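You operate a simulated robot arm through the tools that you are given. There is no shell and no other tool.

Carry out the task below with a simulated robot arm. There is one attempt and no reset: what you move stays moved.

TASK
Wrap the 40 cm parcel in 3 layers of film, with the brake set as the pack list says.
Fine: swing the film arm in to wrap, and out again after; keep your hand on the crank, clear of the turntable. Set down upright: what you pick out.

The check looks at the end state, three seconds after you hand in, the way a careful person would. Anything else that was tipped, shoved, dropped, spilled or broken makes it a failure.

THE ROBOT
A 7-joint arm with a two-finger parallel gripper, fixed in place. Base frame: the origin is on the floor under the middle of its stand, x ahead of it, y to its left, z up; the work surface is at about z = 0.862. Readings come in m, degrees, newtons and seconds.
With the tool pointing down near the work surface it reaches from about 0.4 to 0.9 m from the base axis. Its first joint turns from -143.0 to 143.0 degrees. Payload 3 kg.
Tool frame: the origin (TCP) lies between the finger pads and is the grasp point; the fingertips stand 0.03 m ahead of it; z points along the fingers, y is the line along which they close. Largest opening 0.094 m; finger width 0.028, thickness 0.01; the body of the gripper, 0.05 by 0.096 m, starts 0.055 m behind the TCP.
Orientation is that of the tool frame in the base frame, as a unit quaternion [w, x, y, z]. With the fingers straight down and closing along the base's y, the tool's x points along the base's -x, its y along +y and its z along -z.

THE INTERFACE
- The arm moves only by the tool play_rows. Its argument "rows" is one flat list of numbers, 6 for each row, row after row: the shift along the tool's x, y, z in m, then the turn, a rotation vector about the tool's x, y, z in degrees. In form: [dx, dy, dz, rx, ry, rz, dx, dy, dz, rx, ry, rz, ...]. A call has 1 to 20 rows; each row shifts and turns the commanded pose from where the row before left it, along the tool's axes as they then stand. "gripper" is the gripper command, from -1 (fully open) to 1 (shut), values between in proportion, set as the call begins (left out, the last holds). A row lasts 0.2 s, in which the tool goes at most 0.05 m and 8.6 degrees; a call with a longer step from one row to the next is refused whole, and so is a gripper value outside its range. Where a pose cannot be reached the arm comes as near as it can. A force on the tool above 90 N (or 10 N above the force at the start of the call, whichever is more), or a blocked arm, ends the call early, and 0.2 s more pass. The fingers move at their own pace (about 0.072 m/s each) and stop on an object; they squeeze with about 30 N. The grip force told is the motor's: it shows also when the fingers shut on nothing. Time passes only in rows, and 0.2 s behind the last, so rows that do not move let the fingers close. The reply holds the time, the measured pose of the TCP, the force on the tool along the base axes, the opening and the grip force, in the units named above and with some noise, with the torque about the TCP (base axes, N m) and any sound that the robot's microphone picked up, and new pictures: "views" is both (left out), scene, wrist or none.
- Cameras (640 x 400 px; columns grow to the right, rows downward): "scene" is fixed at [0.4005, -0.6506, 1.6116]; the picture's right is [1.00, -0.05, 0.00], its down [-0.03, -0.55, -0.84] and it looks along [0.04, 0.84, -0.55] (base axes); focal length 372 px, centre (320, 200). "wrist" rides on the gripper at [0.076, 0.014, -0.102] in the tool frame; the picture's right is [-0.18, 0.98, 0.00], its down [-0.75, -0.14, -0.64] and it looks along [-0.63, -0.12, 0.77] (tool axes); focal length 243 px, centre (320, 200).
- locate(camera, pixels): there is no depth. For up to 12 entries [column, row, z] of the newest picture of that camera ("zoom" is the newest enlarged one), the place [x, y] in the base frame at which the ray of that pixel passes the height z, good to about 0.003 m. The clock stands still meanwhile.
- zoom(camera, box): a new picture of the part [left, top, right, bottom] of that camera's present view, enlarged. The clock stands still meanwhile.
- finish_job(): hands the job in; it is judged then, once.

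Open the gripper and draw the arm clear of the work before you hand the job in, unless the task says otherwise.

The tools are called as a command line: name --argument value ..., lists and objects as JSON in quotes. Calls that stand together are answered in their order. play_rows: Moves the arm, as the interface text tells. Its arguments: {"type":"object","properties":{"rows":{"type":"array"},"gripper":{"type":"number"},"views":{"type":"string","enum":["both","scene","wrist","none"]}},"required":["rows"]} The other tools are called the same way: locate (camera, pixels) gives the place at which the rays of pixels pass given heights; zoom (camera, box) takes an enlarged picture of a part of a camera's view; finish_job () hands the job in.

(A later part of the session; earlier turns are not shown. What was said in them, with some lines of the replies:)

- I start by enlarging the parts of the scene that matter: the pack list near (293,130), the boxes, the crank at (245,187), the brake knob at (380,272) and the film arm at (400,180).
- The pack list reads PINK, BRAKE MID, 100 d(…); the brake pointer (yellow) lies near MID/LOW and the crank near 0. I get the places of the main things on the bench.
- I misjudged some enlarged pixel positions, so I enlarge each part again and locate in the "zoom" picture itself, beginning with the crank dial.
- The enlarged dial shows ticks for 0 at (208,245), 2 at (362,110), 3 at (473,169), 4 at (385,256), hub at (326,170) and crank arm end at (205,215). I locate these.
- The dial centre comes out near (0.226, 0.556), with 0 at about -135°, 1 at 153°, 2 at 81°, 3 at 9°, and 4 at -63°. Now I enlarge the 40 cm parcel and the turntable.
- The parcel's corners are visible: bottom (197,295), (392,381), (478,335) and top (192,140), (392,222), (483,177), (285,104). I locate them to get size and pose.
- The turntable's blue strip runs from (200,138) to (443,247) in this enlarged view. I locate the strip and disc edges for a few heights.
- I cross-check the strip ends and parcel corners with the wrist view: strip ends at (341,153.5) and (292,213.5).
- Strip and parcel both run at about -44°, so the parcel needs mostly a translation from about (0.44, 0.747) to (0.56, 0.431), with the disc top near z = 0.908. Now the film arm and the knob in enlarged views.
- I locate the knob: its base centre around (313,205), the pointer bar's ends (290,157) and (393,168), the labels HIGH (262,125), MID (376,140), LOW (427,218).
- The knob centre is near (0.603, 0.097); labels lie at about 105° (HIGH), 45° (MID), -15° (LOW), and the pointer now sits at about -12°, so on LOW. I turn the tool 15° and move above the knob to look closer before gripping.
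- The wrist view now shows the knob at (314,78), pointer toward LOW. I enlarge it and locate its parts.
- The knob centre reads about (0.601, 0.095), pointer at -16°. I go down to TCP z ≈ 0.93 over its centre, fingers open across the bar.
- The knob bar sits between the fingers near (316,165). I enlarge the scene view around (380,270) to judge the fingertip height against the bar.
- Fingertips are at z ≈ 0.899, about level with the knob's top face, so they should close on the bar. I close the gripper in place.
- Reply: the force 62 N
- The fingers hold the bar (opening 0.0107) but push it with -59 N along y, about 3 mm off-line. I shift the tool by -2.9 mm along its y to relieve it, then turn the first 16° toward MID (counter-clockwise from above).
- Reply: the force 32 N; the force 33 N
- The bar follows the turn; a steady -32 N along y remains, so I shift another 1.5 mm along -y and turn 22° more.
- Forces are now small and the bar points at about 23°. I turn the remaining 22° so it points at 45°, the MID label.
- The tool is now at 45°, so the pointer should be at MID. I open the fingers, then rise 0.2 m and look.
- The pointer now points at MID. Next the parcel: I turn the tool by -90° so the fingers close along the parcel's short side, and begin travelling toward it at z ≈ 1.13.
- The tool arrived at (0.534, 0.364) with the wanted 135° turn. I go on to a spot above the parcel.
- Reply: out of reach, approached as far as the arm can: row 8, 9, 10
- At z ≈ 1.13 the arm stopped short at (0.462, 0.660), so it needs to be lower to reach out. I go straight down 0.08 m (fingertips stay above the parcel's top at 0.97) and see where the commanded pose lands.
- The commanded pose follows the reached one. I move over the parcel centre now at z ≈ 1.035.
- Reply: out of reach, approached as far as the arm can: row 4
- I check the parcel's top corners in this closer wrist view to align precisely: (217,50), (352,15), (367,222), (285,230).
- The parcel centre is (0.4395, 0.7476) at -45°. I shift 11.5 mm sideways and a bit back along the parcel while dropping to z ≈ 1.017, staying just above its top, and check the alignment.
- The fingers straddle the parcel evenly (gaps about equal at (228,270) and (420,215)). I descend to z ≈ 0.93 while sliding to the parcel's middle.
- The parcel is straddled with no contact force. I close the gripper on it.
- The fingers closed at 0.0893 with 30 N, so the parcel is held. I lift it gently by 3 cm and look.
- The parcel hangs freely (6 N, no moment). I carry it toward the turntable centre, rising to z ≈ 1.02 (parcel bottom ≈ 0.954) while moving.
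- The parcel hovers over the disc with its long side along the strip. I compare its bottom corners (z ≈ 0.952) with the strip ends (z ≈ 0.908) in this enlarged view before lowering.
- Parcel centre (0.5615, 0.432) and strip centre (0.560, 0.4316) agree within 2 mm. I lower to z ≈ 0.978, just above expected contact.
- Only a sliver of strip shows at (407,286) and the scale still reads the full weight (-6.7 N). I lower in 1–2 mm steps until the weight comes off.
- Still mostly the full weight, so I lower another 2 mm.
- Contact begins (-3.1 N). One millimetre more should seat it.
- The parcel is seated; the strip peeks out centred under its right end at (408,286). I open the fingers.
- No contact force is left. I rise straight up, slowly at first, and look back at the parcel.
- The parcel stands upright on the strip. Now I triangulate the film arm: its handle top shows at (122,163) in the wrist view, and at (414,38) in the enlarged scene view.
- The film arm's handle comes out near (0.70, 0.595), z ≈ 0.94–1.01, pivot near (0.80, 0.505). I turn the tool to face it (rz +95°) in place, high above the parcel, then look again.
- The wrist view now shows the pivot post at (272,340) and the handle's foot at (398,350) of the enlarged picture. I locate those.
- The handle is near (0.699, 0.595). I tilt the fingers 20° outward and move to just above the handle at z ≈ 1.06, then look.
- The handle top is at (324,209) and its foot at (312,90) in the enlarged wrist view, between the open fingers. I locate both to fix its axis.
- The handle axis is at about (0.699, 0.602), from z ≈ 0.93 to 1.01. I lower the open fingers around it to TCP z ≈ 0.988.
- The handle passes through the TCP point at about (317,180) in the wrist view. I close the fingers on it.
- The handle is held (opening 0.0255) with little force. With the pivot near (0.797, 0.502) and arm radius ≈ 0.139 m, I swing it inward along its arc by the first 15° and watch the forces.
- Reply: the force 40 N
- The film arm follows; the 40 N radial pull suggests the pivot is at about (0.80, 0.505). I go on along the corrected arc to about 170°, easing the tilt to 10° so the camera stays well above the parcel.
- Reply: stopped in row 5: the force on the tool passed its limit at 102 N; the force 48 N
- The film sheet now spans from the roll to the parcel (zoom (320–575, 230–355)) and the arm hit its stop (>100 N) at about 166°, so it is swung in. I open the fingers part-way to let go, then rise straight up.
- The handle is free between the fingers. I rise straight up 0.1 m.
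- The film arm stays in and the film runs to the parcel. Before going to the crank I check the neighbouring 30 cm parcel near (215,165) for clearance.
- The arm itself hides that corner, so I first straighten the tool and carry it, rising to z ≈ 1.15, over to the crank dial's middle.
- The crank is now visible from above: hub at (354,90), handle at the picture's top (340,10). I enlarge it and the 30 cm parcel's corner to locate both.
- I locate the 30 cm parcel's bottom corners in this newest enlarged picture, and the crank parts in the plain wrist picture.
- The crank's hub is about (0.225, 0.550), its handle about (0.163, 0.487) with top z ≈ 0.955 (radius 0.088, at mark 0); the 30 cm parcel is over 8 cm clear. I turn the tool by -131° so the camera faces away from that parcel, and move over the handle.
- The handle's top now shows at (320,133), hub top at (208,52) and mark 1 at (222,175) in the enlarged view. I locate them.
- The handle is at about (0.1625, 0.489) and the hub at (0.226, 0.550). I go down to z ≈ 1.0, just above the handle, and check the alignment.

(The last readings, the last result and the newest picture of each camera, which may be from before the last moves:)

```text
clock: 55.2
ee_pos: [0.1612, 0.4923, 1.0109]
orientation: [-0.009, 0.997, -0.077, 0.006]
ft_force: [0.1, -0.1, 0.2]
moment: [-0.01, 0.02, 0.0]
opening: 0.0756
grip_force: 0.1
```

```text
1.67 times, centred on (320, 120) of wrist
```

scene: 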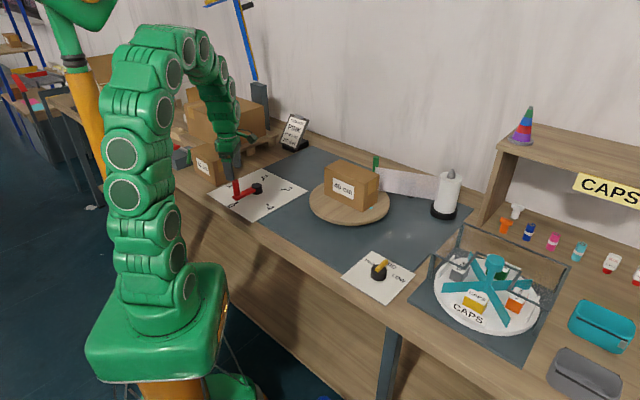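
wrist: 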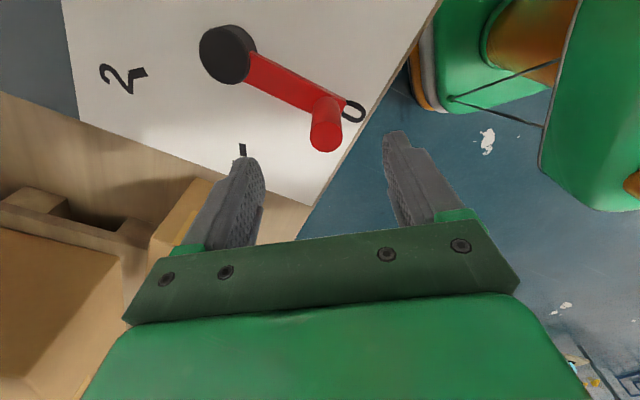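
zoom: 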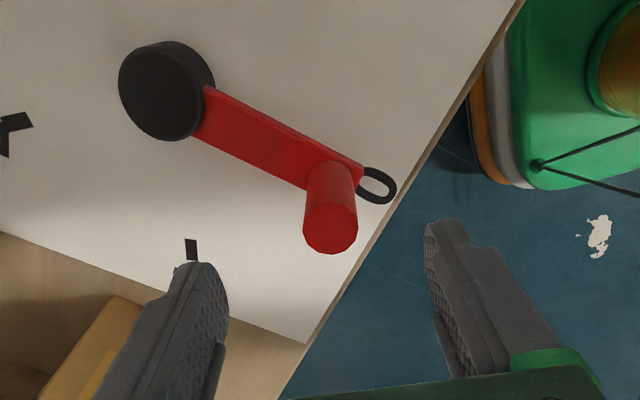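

The handle's top is at (330,228) between the fingers. I locate it and the hub once more from here.

locate --camera "zoom" --pixels '[[330, 228, 0.955], [330, 228, 0.95], [157, 85, 0.905], [330, 170, 0.89], [190, 247, 0.865], [372, 182, 0.865]]'

```text
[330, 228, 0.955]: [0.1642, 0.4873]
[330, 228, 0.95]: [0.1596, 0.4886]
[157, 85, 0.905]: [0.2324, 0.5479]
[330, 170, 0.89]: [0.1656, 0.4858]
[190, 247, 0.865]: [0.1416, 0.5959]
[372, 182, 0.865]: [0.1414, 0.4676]
```

The handle axis is at (0.163, 0.4875), so I shift a few mm and lower the fingers around it to z ≈ 0.935.

play_rows --rows '[0.0028, 0.0046, 0.01, 0, 0, 0, 0, 0.001, 0.025, 0, 0, 0, 0, 0.001, 0.025, 0, 0, 0, 0, 0, 0.016, 0, 0, 0, 0, 0, 0, 0, 0, 0]'

zoom --camera "scene" --box '[190, 130, 320, 230]'

```text
clock: 56.5
ee_pos: [0.165, 0.4869, 0.9339]
orientation: [-0.009, 0.997, -0.077, 0.006]
ft_force: [1.0, 0.9, 0.2]
moment: [-0.02, -0.02, 0.02]
opening: 0.0752
grip_force: 0.0
```

scene: 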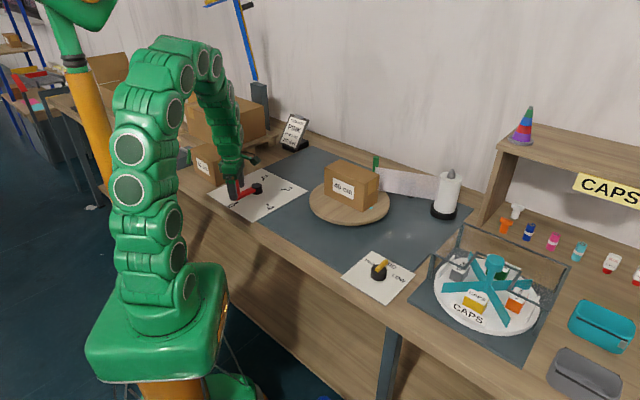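
wrist: 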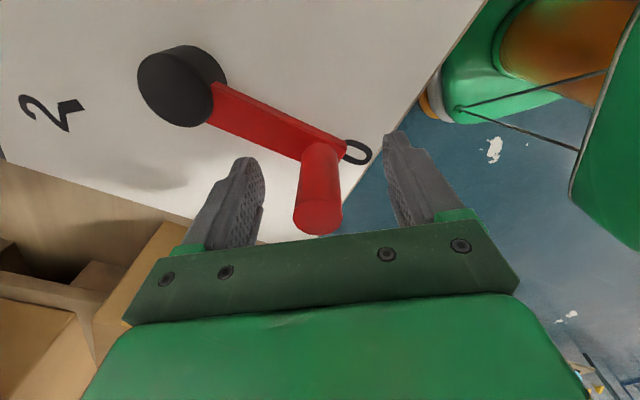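

```text
4.00 times, centred on (255, 180) of scene
```

zoom: 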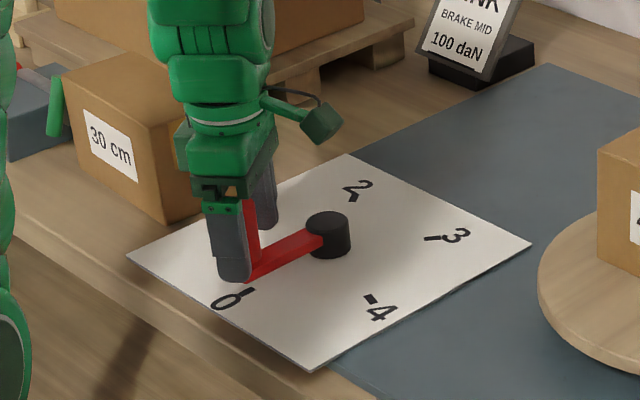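

The handle stands between the fingers near (318,190) of the wrist view. I close the gripper on it.

play_rows --rows '[0, 0, 0, 0, 0, 0, 0, 0, 0, 0, 0, 0, 0, 0, 0, 0, 0, 0, 0, 0, 0, 0, 0, 0]' --gripper 1

```text
clock: 57.5
ee_pos: [0.1651, 0.4873, 0.9348]
orientation: [-0.01, 0.997, -0.077, 0.005]
ft_force: [8.0, 30.6, -2.5]
moment: [-1.94, 0.43, -0.01]
opening: 0.0244
grip_force: 44.6
```

scene: 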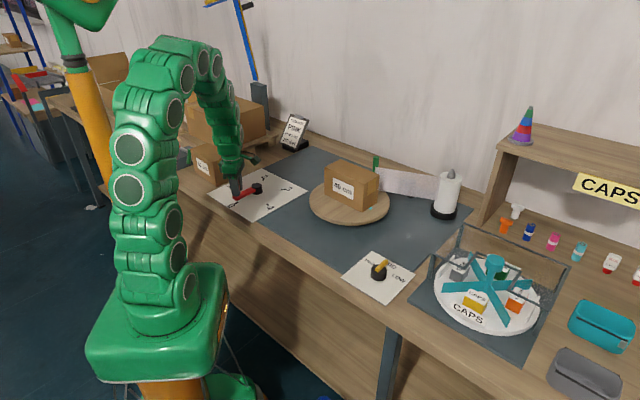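
wrist: 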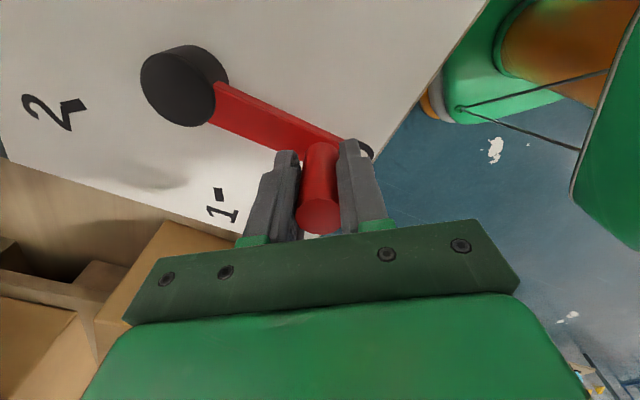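

The handle is held (opening 0.0244). With hub (0.226, 0.550) and radius 0.0875 m I turn the crank clockwise from 0 toward 1 in 6° steps, the tool turning at half rate; first 24° to see how it behaves.

play_rows --rows '[-0.0073, -0.0071, 0, 0, 0, 3, -0.00687, -0.00606, 0, 0, 0, 3, -0.00654, -0.00641, 0, 0, 0, 3, -0.0062, -0.00674, 0, 0, 0, 3, 0, 0, 0, 0, 0, 0]'

zoom --camera "scene" --box '[190, 130, 400, 240]'

```text
clock: 58.6
ee_pos: [0.1432, 0.5173, 0.9353]
orientation: [-0.008, 0.984, -0.18, 0.005]
ft_force: [-3.4, 1.4, -13.0]
moment: [-1.9, 1.19, 0.21]
opening: 0.0244
grip_force: 45.1
```

scene: 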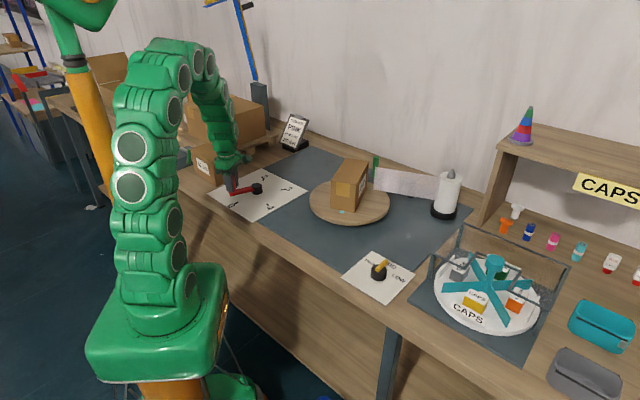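
wrist: 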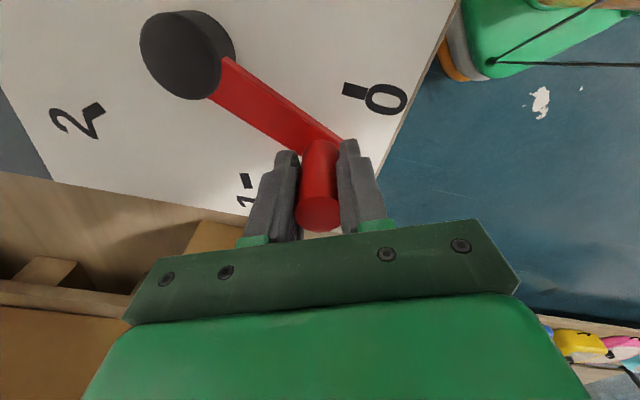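

```text
3.05 times, centred on (295, 185) of scene
```

zoom: 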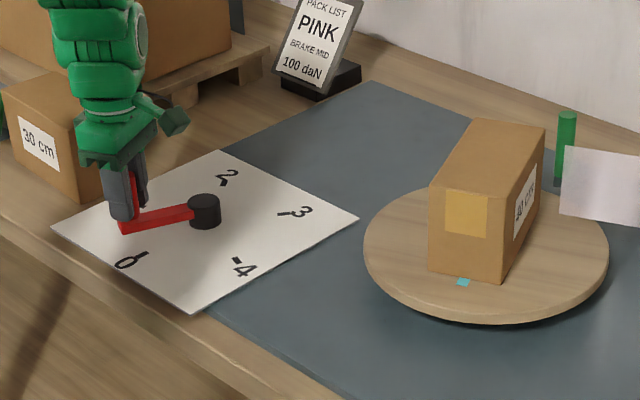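

The crank follows with small forces, and the turntable turns five times as fast (about 120° for 24° of crank), so each mark is one full turn, one layer. I go on to mark 1.

play_rows --rows '[-0.00584, -0.00706, 0, 0, 0, 3, -0.00546, -0.00735, 0, 0, 0, 3, -0.00507, -0.00763, 0, 0, 0, 3, -0.00466, -0.00788, 0, 0, 0, 3, -0.00424, -0.00812, 0, 0, 0, 3, -0.00381, -0.00833, 0, 0, 0, 3, -0.00337, -0.00852, 0, 0, 0, 3, -0.00292, -0.00868, 0, 0, 0, 3, 0, 0, 0, 0, 0, 0]'

zoom --camera "scene" --box '[190, 130, 400, 240]'

```text
clock: 60.6
ee_pos: [0.1485, 0.5889, 0.9355]
orientation: [-0.01, 0.924, -0.382, 0.003]
ft_force: [-13.2, 13.5, -2.8]
moment: [-1.87, 1.12, 0.31]
opening: 0.0246
grip_force: 44.5
```

scene: 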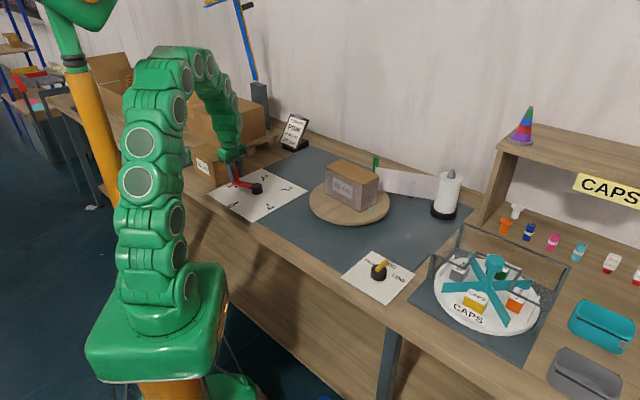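
wrist: 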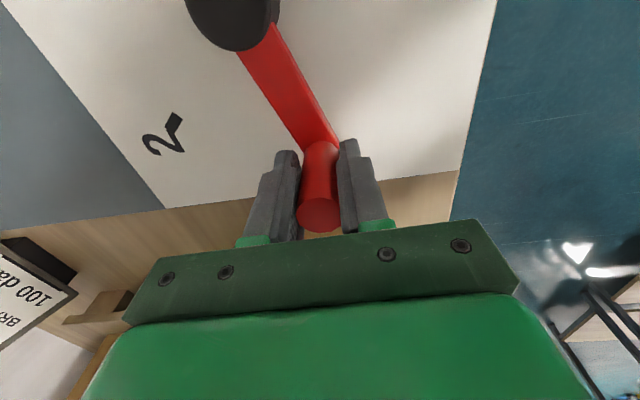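

```text
3.05 times, centred on (295, 185) of scene
```

zoom: 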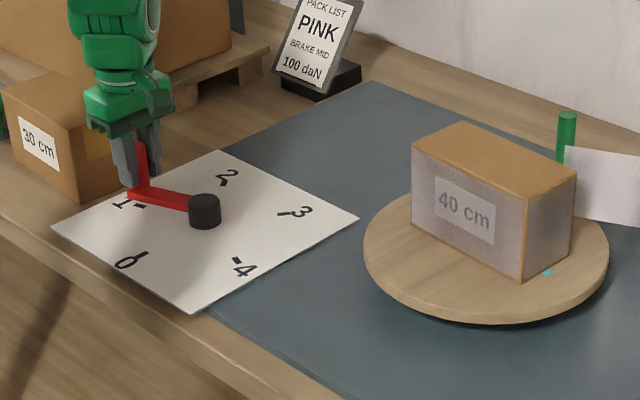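

One layer of film now shows on the parcel and the crank is at mark 1 (angle ≈ 153°). I turn on to mark 2 in the same way.

play_rows --rows '[-0.00246, -0.00882, 0, 0, 0, 3, -0.002, -0.00894, 0, 0, 0, 3, -0.00153, -0.00903, 0, 0, 0, 3, -0.00105, -0.0091, 0, 0, 0, 3, -0.00058, -0.00914, 0, 0, 0, 3, -0.0001, -0.00916, 0, 0, 0, 3, 0.00038, -0.00915, 0, 0, 0, 3, 0.00086, -0.00912, 0, 0, 0, 3, 0.00134, -0.00906, 0, 0, 0, 3, 0.00181, -0.00898, 0, 0, 0, 3, 0.00228, -0.00887, 0, 0, 0, 3, 0.00274, -0.00874, 0, 0, 0, 3, 0, 0, 0, 0, 0, 0]'

zoom --camera "scene" --box '[190, 130, 400, 240]'

```text
clock: 63.5
ee_pos: [0.2394, 0.637, 0.9387]
orientation: [-0.011, 0.762, -0.647, -0.001]
ft_force: [11.4, 36.9, -4.8]
moment: [-1.17, 1.52, 0.23]
opening: 0.0247
grip_force: 44.8
```

scene: 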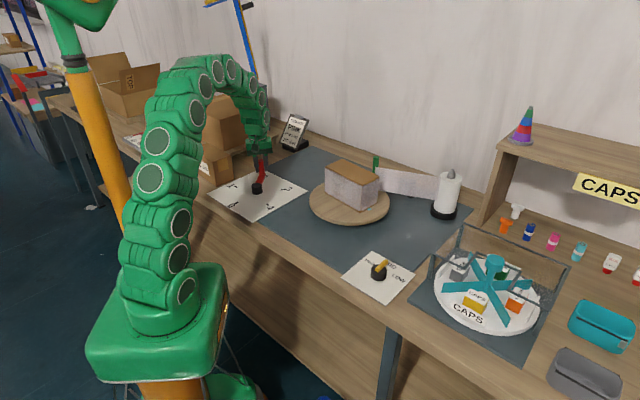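
wrist: 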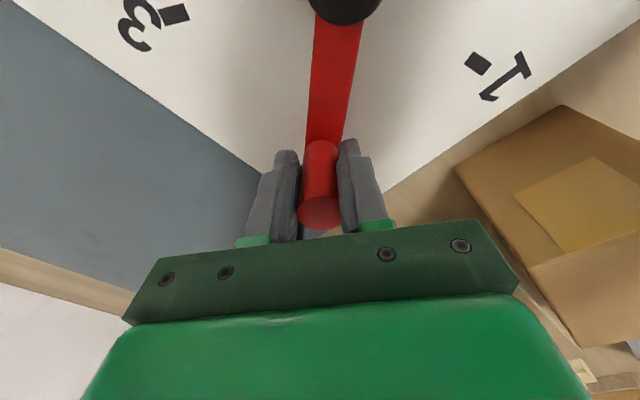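

```text
3.05 times, centred on (295, 185) of scene
```

zoom: 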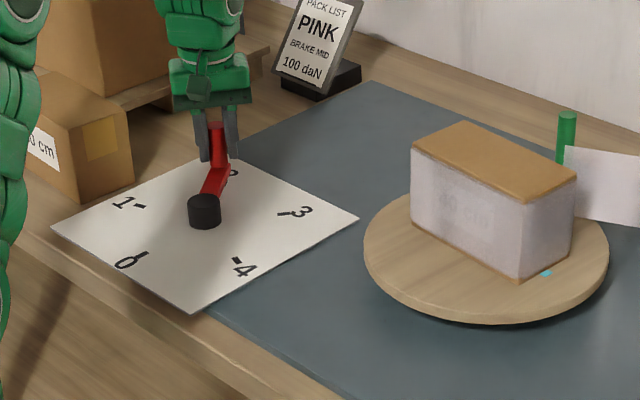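

Two layers are on and the crank stands at mark 2 (81°). I turn the last 72° to mark 3, easing 1 mm outward to lessen the 37 N radial pull.

play_rows --rows '[0.0022, -0.00875, 0, 0, 0, 3, 0.00364, -0.00841, 0, 0, 0, 3, 0.00407, -0.0082, 0, 0, 0, 3, 0.0045, -0.00798, 0, 0, 0, 3, 0.00491, -0.00773, 0, 0, 0, 3, 0.00531, -0.00747, 0, 0, 0, 3, 0.00569, -0.00718, 0, 0, 0, 3, 0.00606, -0.00687, 0, 0, 0, 3, 0.00641, -0.00654, 0, 0, 0, 3, 0.00674, -0.0062, 0, 0, 0, 3, 0, 0, 0, 0, 0, 0]'

zoom --camera "scene" --box '[190, 130, 400, 240]'

```text
clock: 65.8
ee_pos: [0.309, 0.5818, 0.9375]
orientation: [0.01, -0.568, 0.823, 0.002]
ft_force: [36.5, 11.7, 1.8]
moment: [-1.28, 1.64, 0.12]
opening: 0.0241
grip_force: 44.7
```

scene: 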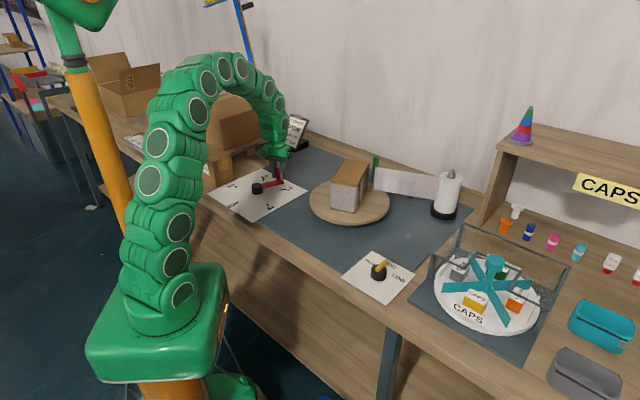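
wrist: 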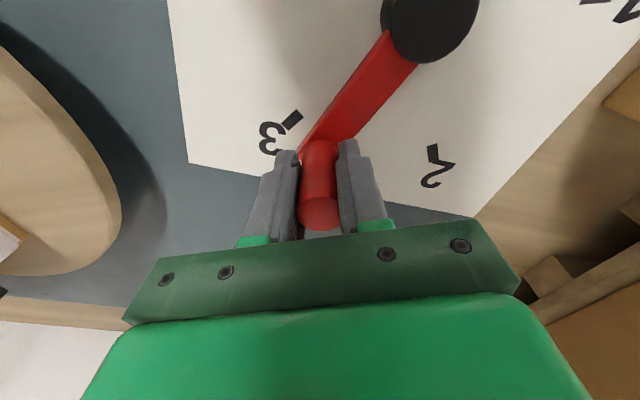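

```text
3.05 times, centred on (295, 185) of scene
```

zoom: 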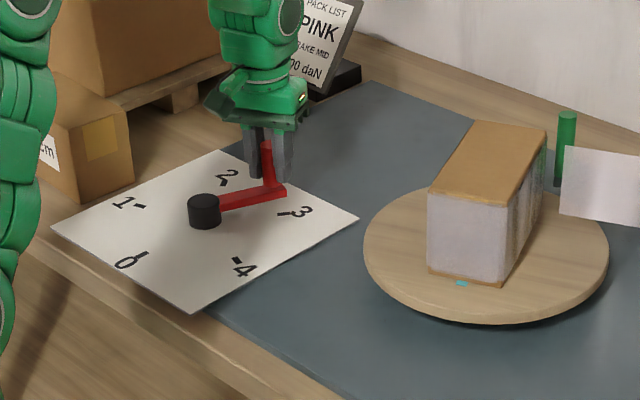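

The crank is at about 21°, two steps before mark 3. I turn the last 12° with a small outward correction.

play_rows --rows '[0.0062, -0.0071, 0, 0, 0, 3, 0.00735, -0.00546, 0, 0, 0, 3, 0, 0, 0, 0, 0, 0, 0, 0, 0, 0, 0, 0]'

zoom --camera "scene" --box '[190, 130, 400, 240]'

zoom --camera "scene" --box '[230, 150, 320, 220]'

```text
clock: 66.8
ee_pos: [0.3141, 0.5679, 0.9378]
orientation: [0.01, -0.524, 0.852, 0.003]
ft_force: [10.3, -1.7, 13.5]
moment: [-0.76, 1.29, 0.16]
opening: 0.024
grip_force: 44.9
```

scene: 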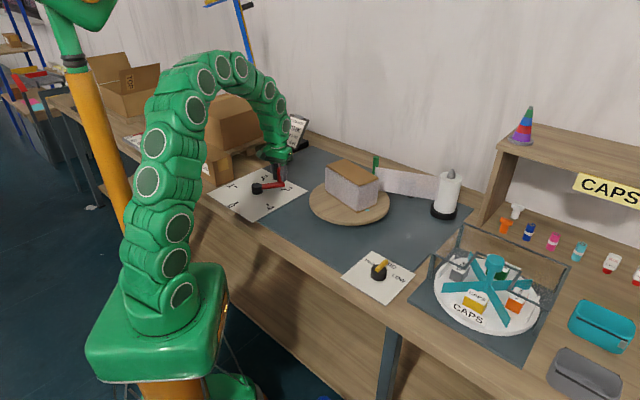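
wrist: 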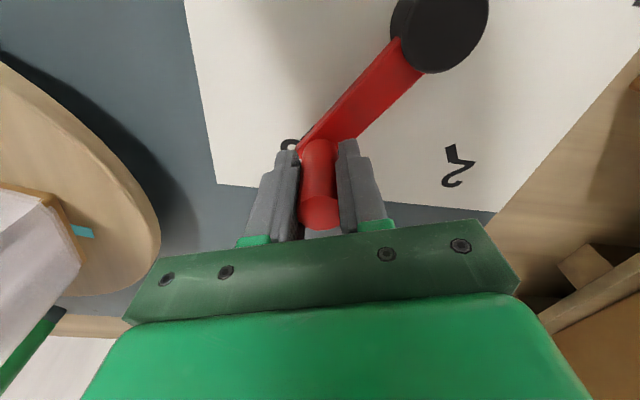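

```text
3.05 times, centred on (295, 185) of scene
```

zoom: 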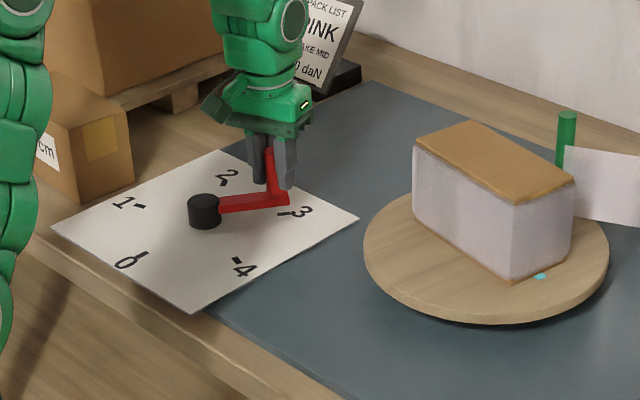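

```text
5.71 times, centred on (275, 185) of scene
```

zoom: 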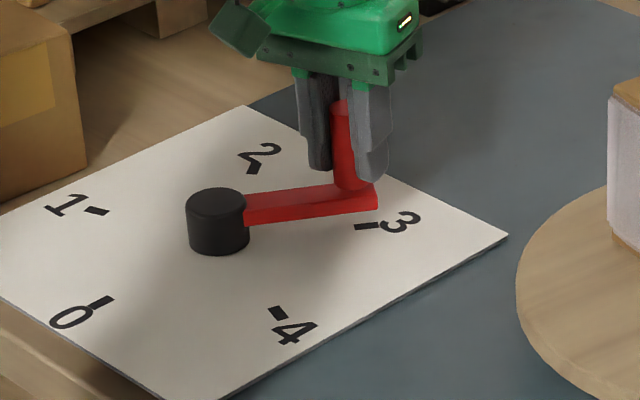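

The crank reads about 11.5° and the parcel stands a few degrees short of its former stance (corner at (511,283) instead of (521,280)), so mark 3 is just ahead. I nudge the crank about 2° farther clockwise.

play_rows --rows '[0.0012, -0.0009, 0, 0, 0, 0.5, 0.0012, -0.0009, 0, 0, 0, 0.5, 0, 0, 0, 0, 0, 0]'

zoom --camera "scene" --box '[190, 130, 400, 240]'

```text
clock: 67.7
ee_pos: [0.3137, 0.5645, 0.9376]
orientation: [0.01, -0.517, 0.856, 0.004]
ft_force: [-0.6, 2.8, 9.6]
moment: [1.48, 0.55, -0.19]
opening: 0.0238
grip_force: 45.2
```

scene: 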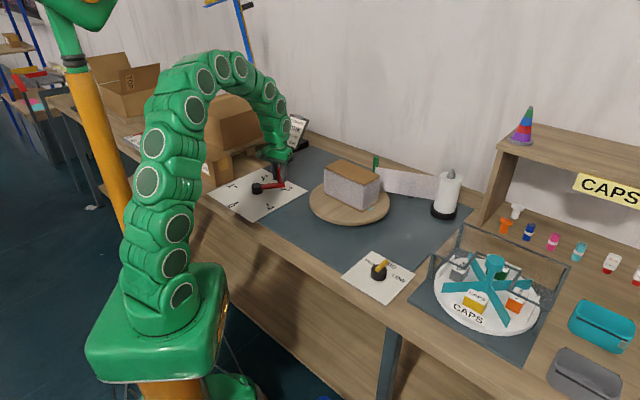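
wrist: 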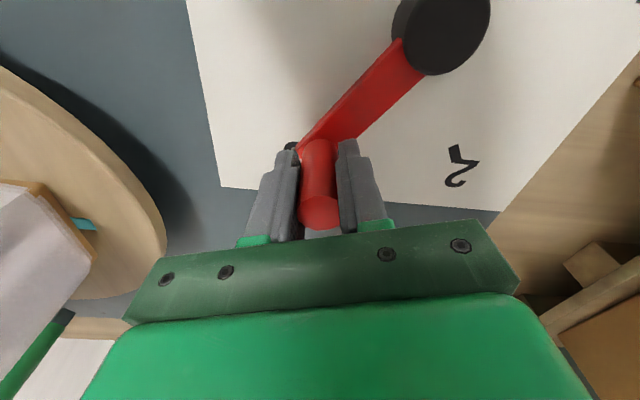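

```text
3.05 times, centred on (295, 185) of scene
```

zoom: 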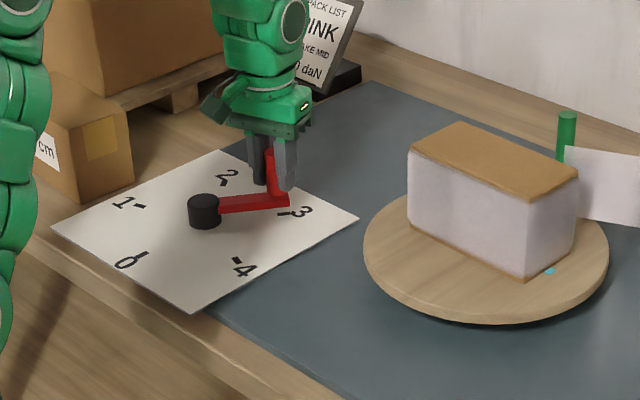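

The parcel's stance now matches the earlier full turns (corner (526,280), strip (549,270)), so three layers are on with the crank at mark 3. I open the fingers and rise straight up.

play_rows --rows '[0, 0, 0, 0, 0, 0, 0, 0, 0, 0, 0, 0, 0, 0, 0, 0, 0, 0, 0, 0, -0.01, 0, 0, 0, 0, 0, -0.02, 0, 0, 0, 0, 0, -0.03, 0, 0, 0, 0, 0, -0.04, 0, 0, 0, 0, 0, -0.04, 0, 0, 0, 0, 0, -0.04, 0, 0, 0, 0, 0, 0, 0, 0, 0]' --gripper -0.5

zoom --camera "scene" --box '[190, 130, 400, 240]'

zoom --camera "wrist" --box '[160, 0, 480, 240]'

```text
clock: 69.8
ee_pos: [0.3118, 0.5599, 1.1191]
orientation: [0.01, -0.516, 0.856, 0.003]
ft_force: [0.3, 0.1, 0.3]
moment: [-0.03, -0.02, 0.03]
opening: 0.0704
grip_force: 0.1
```

scene: 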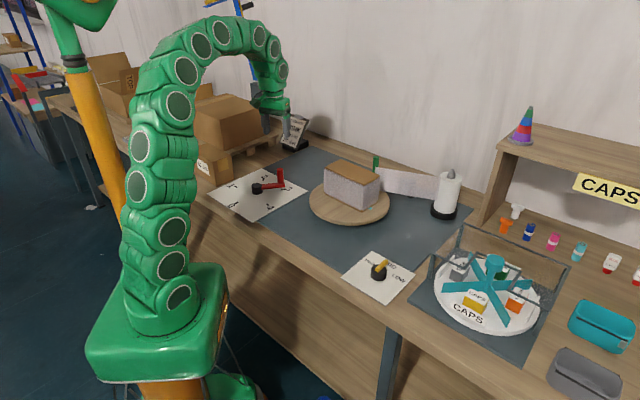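
wrist: 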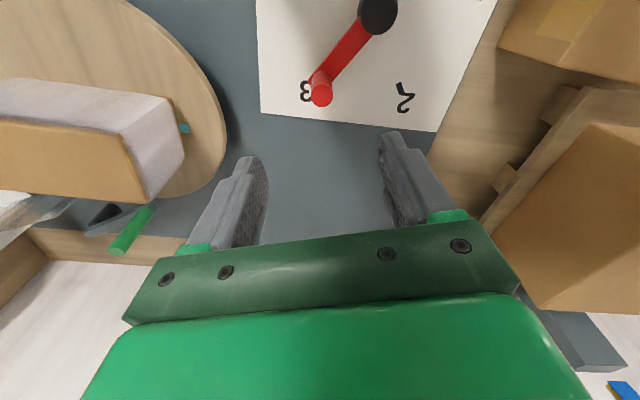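

```text
3.05 times, centred on (295, 185) of scene
```

zoom: 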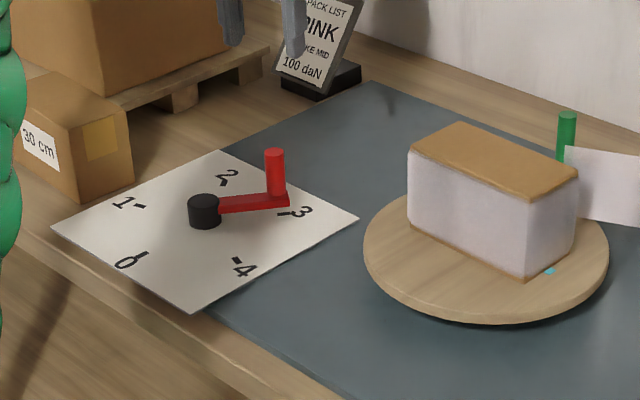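

```text
1.67 times, centred on (320, 120) of wrist
```

zoom: 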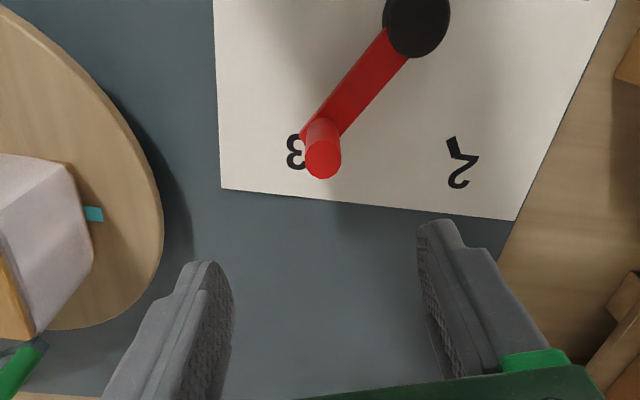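

The crank arm covers the "3" tick; everything else stands as before. Now I go back above the film arm's handle (about (0.663, 0.537)) with a 10° tilt, to swing it out again.

play_rows --rows '[0, 0, 0, 0, 0, 7.37, 0, 0, 0, 0, 0, 7.37, 0, 0, 0, 0, 0, 7.37, 0, 0, 0, 0, -4.65, 0, 0, 0, 0, 0, -4.65, 0, -0.02445, -0.02436, 0.00723, 0, 0, 0, -0.02445, -0.02436, 0.00723, 0, 0, 0, -0.02445, -0.02436, 0.00723, 0, 0, 0, -0.02445, -0.02436, 0.00723, 0, 0, 0, -0.02445, -0.02436, 0.00723, 0, 0, 0, -0.02445, -0.02436, 0.00723, 0, 0, 0, -0.02445, -0.02436, 0.00723, 0, 0, 0, -0.02445, -0.02436, 0.00723, 0, 0, 0, -0.02445, -0.02436, 0.00723, 0, 0, 0, -0.02445, -0.02436, 0.00723, 0, 0, 0, 0, 0, 0, 0, 0, 0]' --gripper -0.2

zoom --camera "wrist" --box '[160, 0, 480, 240]'

zoom --camera "scene" --box '[310, 130, 480, 230]'

```text
clock: 73.2
ee_pos: [0.6629, 0.5362, 1.0909]
orientation: [0.085, -0.342, 0.935, 0.033]
ft_force: [-0.8, -0.1, 0.0]
moment: [0.0, 0.0, -0.01]
opening: 0.0565
grip_force: 0.1
```

scene: 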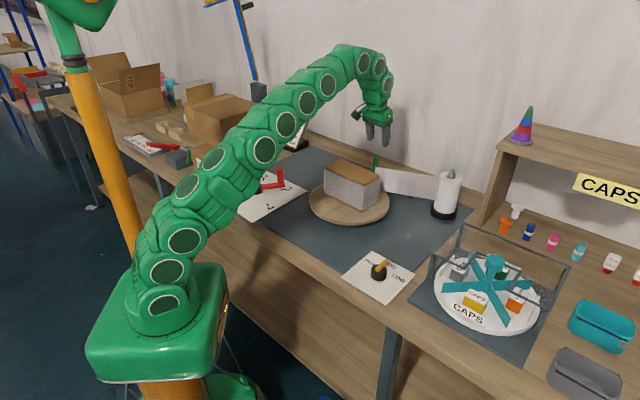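
wrist: 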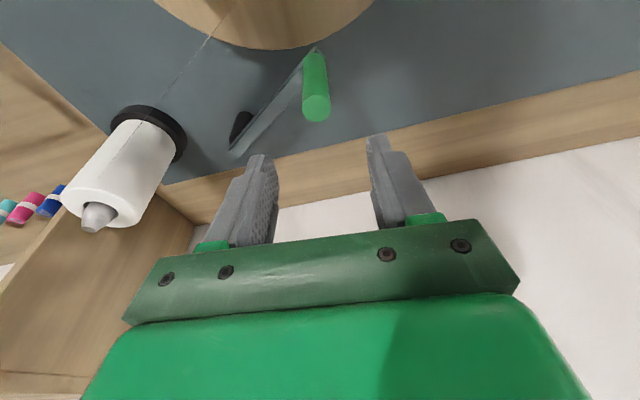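

```text
1.67 times, centred on (320, 120) of wrist
```

zoom: 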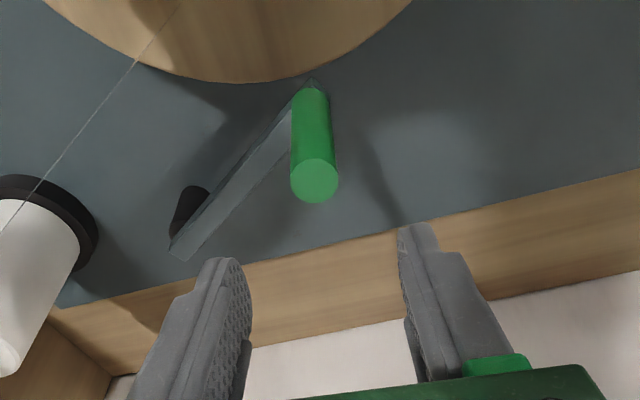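

```text
3.76 times, centred on (395, 180) of scene
```

zoom: 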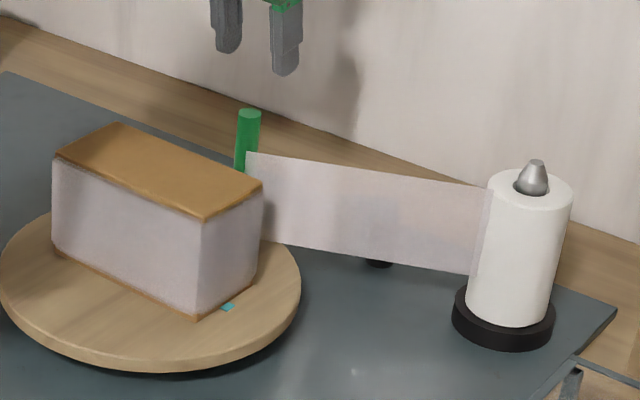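

The view matches the one when I left: handle top at (315,180) between the fingers. I descend along the same line to z ≈ 0.988 around the handle.

play_rows --rows '[0.004, 0, 0.022, 0, 0, 0, 0.004, 0, 0.022, 0, 0, 0, 0.004, 0, 0.022, 0, 0, 0, 0.004, 0, 0.022, 0, 0, 0, 0.0025, 0, 0.0135, 0, 0, 0, 0, 0, 0, 0, 0, 0]'

```text
clock: 74.7
ee_pos: [0.6639, 0.5375, 0.9898]
orientation: [0.085, -0.342, 0.935, 0.033]
ft_force: [-0.1, -0.4, -0.2]
moment: [0.0, -0.01, -0.01]
opening: 0.0562
grip_force: 0.0
```

scene: 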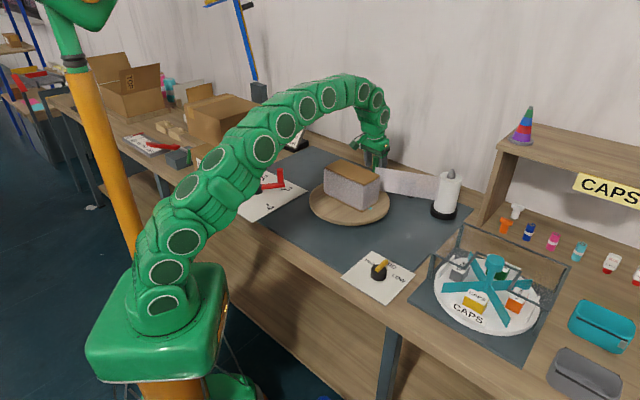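
wrist: 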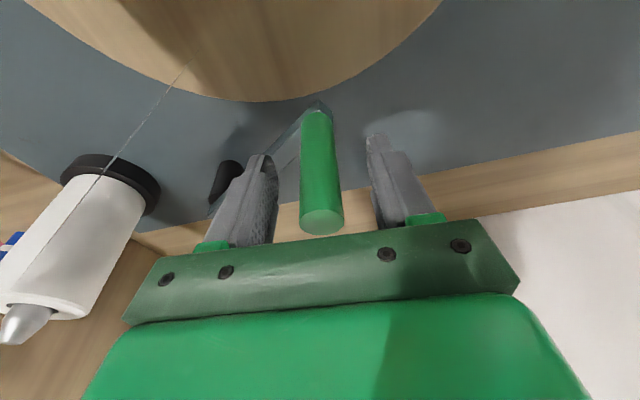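

The handle is between the fingers without contact. I close on it.

play_rows --rows '[0, 0, 0, 0, 0, 0, 0, 0, 0, 0, 0, 0, 0, 0, 0, 0, 0, 0]' --gripper 1 --views "none"

```text
clock: 75.5
ee_pos: [0.6641, 0.5376, 0.9884]
orientation: [0.086, -0.342, 0.935, 0.033]
ft_force: [15.7, 11.1, 0.4]
moment: [-0.32, -0.33, 0.1]
opening: 0.0224
grip_force: 45.5
```

The handle is gripped at about 166.5°. I swing it outward along the same arc (pivot (0.80, 0.505)) to about 142°, restoring the outward tilt, and check.

play_rows --rows '[-0.0089, 0.0061, 0.0017, 0, -2, 0, -0.0104, 0.006, 0.0023, 0, -2, 0, -0.0107, 0.0051, 0.0028, 0, -2, 0, -0.011, 0.0041, 0.0033, 0, -2, 0, -0.0111, 0.0031, 0.0037, 0, -1.5, 0, 0, 0, 0, 0, 0, 0]'

zoom --camera "scene" --box '[310, 130, 480, 230]'

```text
clock: 76.8
ee_pos: [0.6894, 0.5893, 0.9868]
orientation: [0.164, -0.337, 0.925, 0.061]
ft_force: [29.7, -21.3, 8.4]
moment: [0.06, 0.29, 0.15]
opening: 0.0231
grip_force: 45.3
```

scene: 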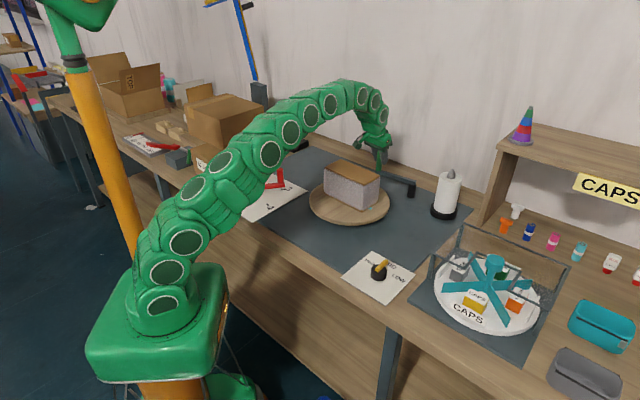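
wrist: 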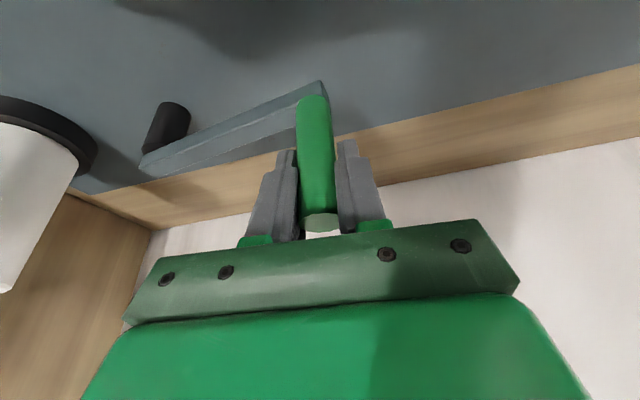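

```text
3.76 times, centred on (395, 180) of scene
```

zoom: 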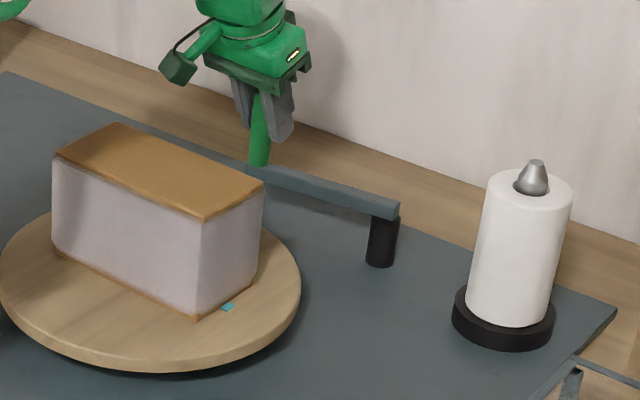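

The film web is gone and the arm is most of the way out. I continue the last 7° to the place where it first stood (about 135°).

play_rows --rows '[-0.0116, 0.0005, 0.0042, 0, 0, 0, -0.0044, 0.0005, 0.0016, 0, 0, 0, 0, 0, 0, 0, 0, 0]' --views "scene"

zoom --camera "scene" --box '[310, 130, 480, 230]'

```text
clock: 77.7
ee_pos: [0.7009, 0.6027, 0.9872]
orientation: [0.164, -0.337, 0.925, 0.061]
ft_force: [20.4, -20.0, 19.7]
moment: [-0.34, 0.79, 0.08]
opening: 0.0231
grip_force: 45.3
```

scene: 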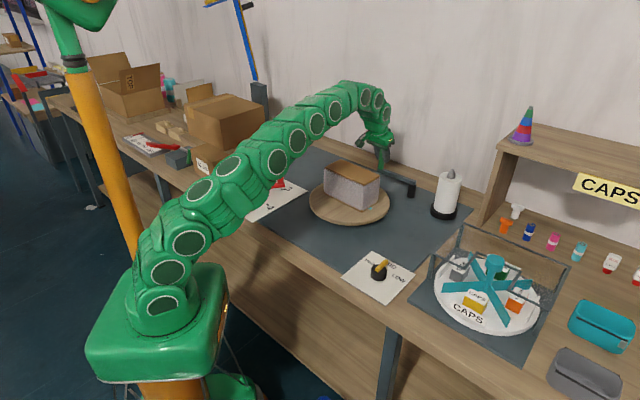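

```text
3.76 times, centred on (395, 180) of scene
```

zoom: 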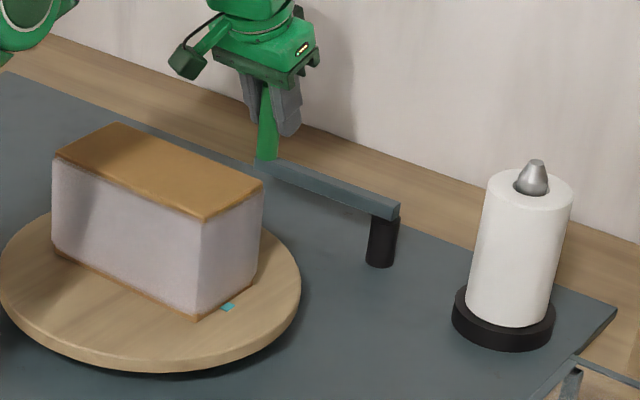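

The handle is back at (0.701, 0.603), its first place, with no sign of a stop. I nudge it about 1.5° more to make sure it rests fully out.

play_rows --rows '[-0.0038, -0.0011, 0.0014, 0, 0, 0, 0, 0, 0, 0, 0, 0]' --views "none"

```text
clock: 78.2
ee_pos: [0.7021, 0.6038, 0.9879]
orientation: [0.162, -0.338, 0.925, 0.061]
ft_force: [-22.1, -43.4, 22.1]
moment: [-0.77, 0.65, -0.06]
opening: 0.0228
grip_force: 45.0
```

The nudge met the outer stop (about 46 N along the swing), so the arm is fully out. I open the fingers and rise clear of the handle.

play_rows --rows '[0, 0, 0, 0, 0, 0, 0, 0, 0, 0, 0, 0, 0, 0, 0, 0, 0, 0, -0.004, 0, -0.011, 0, 0, 0, -0.0068, 0, -0.0188, 0, 0, 0, -0.0068, 0, -0.0188, 0, 0, 0, -0.0068, 0, -0.0188, 0, 0, 0, 0, 0, 0, 0, 0, 0]' --gripper -0.3

zoom --camera "scene" --box '[310, 130, 480, 230]'

```text
clock: 80.0
ee_pos: [0.705, 0.6044, 1.0599]
orientation: [0.163, -0.337, 0.925, 0.061]
ft_force: [0.6, 0.2, -0.2]
moment: [0.02, 0.0, 0.01]
opening: 0.0611
grip_force: 0.1
```

scene: 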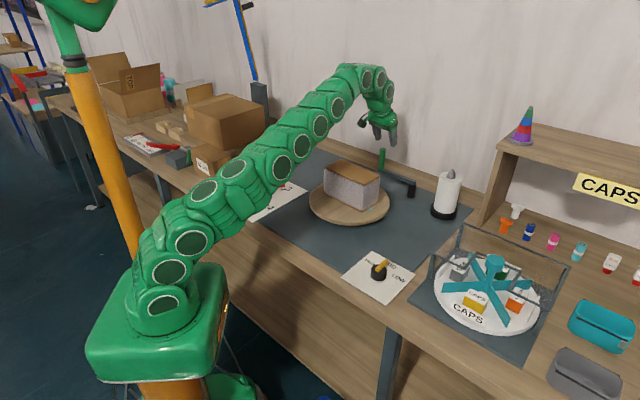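
wrist: 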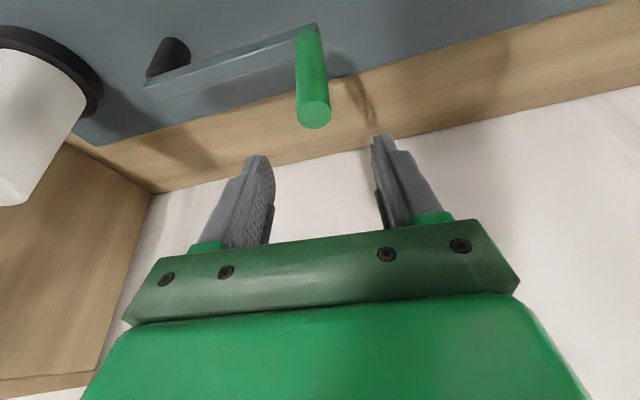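

```text
3.76 times, centred on (395, 180) of scene
```

zoom: 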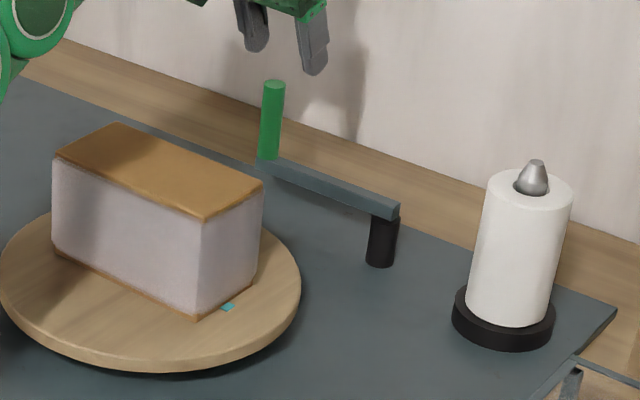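

The parcel is wrapped and upright, and the film arm rests out. I draw the arm back, up and away, opening the gripper fully.

play_rows --rows '[0.0219, 0.0116, -0.0257, 0, 0, 0, 0.0219, 0.0116, -0.0257, 0, 0, 0, 0.0219, 0.0116, -0.0257, 0, 0, 0, 0, 0, 0, 0, 6.5, 0, 0, 0, 0, 0, 6.5, 0, 0, 0, 0, 0, 6.5, 0, 0.033, 0.0132, -0.01125, 0, 0, 0, 0.033, 0.0132, -0.01125, 0, 0, 0, 0.033, 0.0132, -0.01125, 0, 0, 0, 0.033, 0.0132, -0.01125, 0, 0, 0, 0.033, 0.0132, -0.01125, 0, 0, 0, 0.033, 0.0132, -0.01125, 0, 0, 0, 0.033, 0.0132, -0.01125, 0, 0, 0, 0.033, 0.0132, -0.01125, 0, 0, 0, 0, 0, 0, 0, 0, 0]' --gripper -1

zoom --camera "scene" --box '[190, 130, 480, 310]'

zoom --camera "scene" --box '[200, 160, 312, 230]'

zoom --camera "scene" --box '[300, 140, 420, 240]'

```text
clock: 83.2
ee_pos: [0.3423, 0.481, 1.1816]
orientation: [0.03, -0.343, 0.939, 0.013]
ft_force: [0.1, 0.0, -0.4]
moment: [-0.03, 0.02, -0.02]
opening: 0.0939
grip_force: 0.2
out of reach, approached as far as the arm can: row 6
```

scene: 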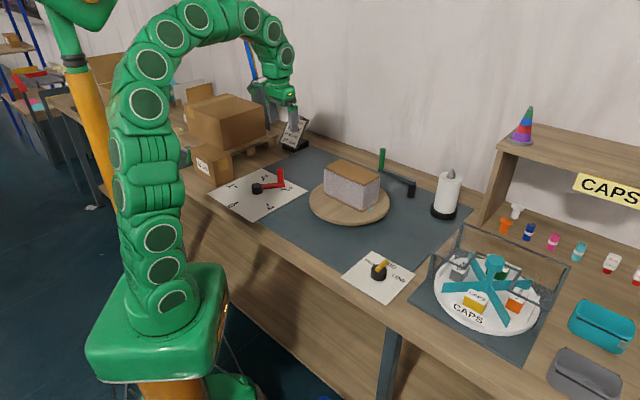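
wrist: 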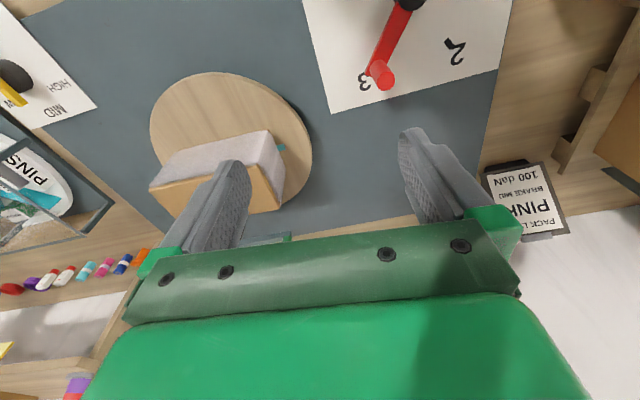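

```text
2.21 times, centred on (335, 220) of scene
```

zoom: 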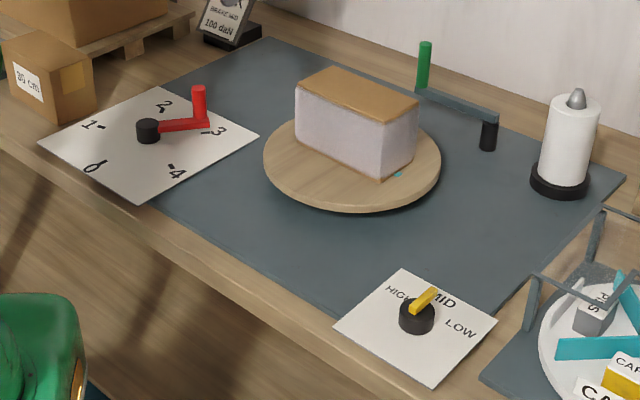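

```text
5.71 times, centred on (256, 195) of scene
```

zoom: 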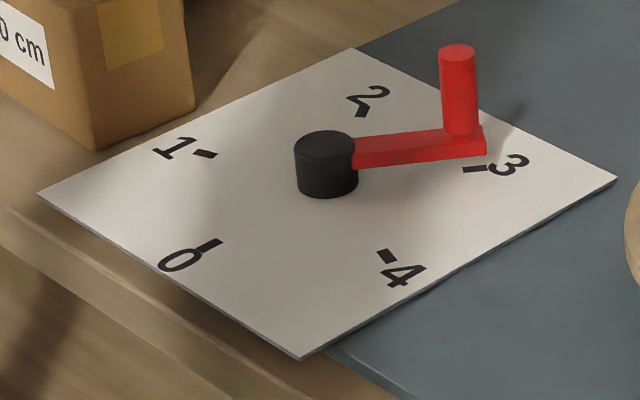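

```text
4.00 times, centred on (360, 190) of scene
```

zoom: 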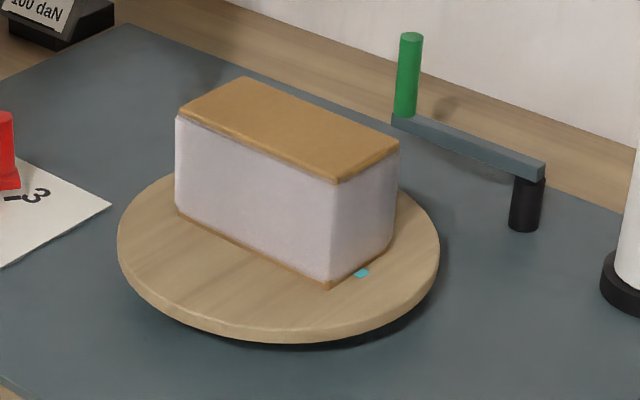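

Final check of the pictures: the parcel stands upright on the turntable wrapped in film, the crank is at mark 3, and the knob points at MID. The film arm's handle is back at its first pixel place (383,149), nothing else has moved, and the gripper is open and clear, so I hand in.

finish_job

```text
The job is handed in.
```

The 40 cm parcel is wrapped in 3 layers of film and stands upright on the turntable, and I have handed the job in.

- **Brake:** it was on LOW. I turned it to MID, as the pack list says.
- **Wrapping:** I swung the film arm in until it met its stop, then turned the crank from 0 to 3. Each mark gave one full turn of the table, so one layer. My hand stayed on the crank throughout.
- **After wrapping:** I swung the film arm back out to its outer stop, and the film between the roll and the parcel was gone.
- **End state:** the gripper is open and the arm is clear of the work. In the last pictures nothing else had been moved or tipped. The crank may be a fraction of a degree past mark 3.
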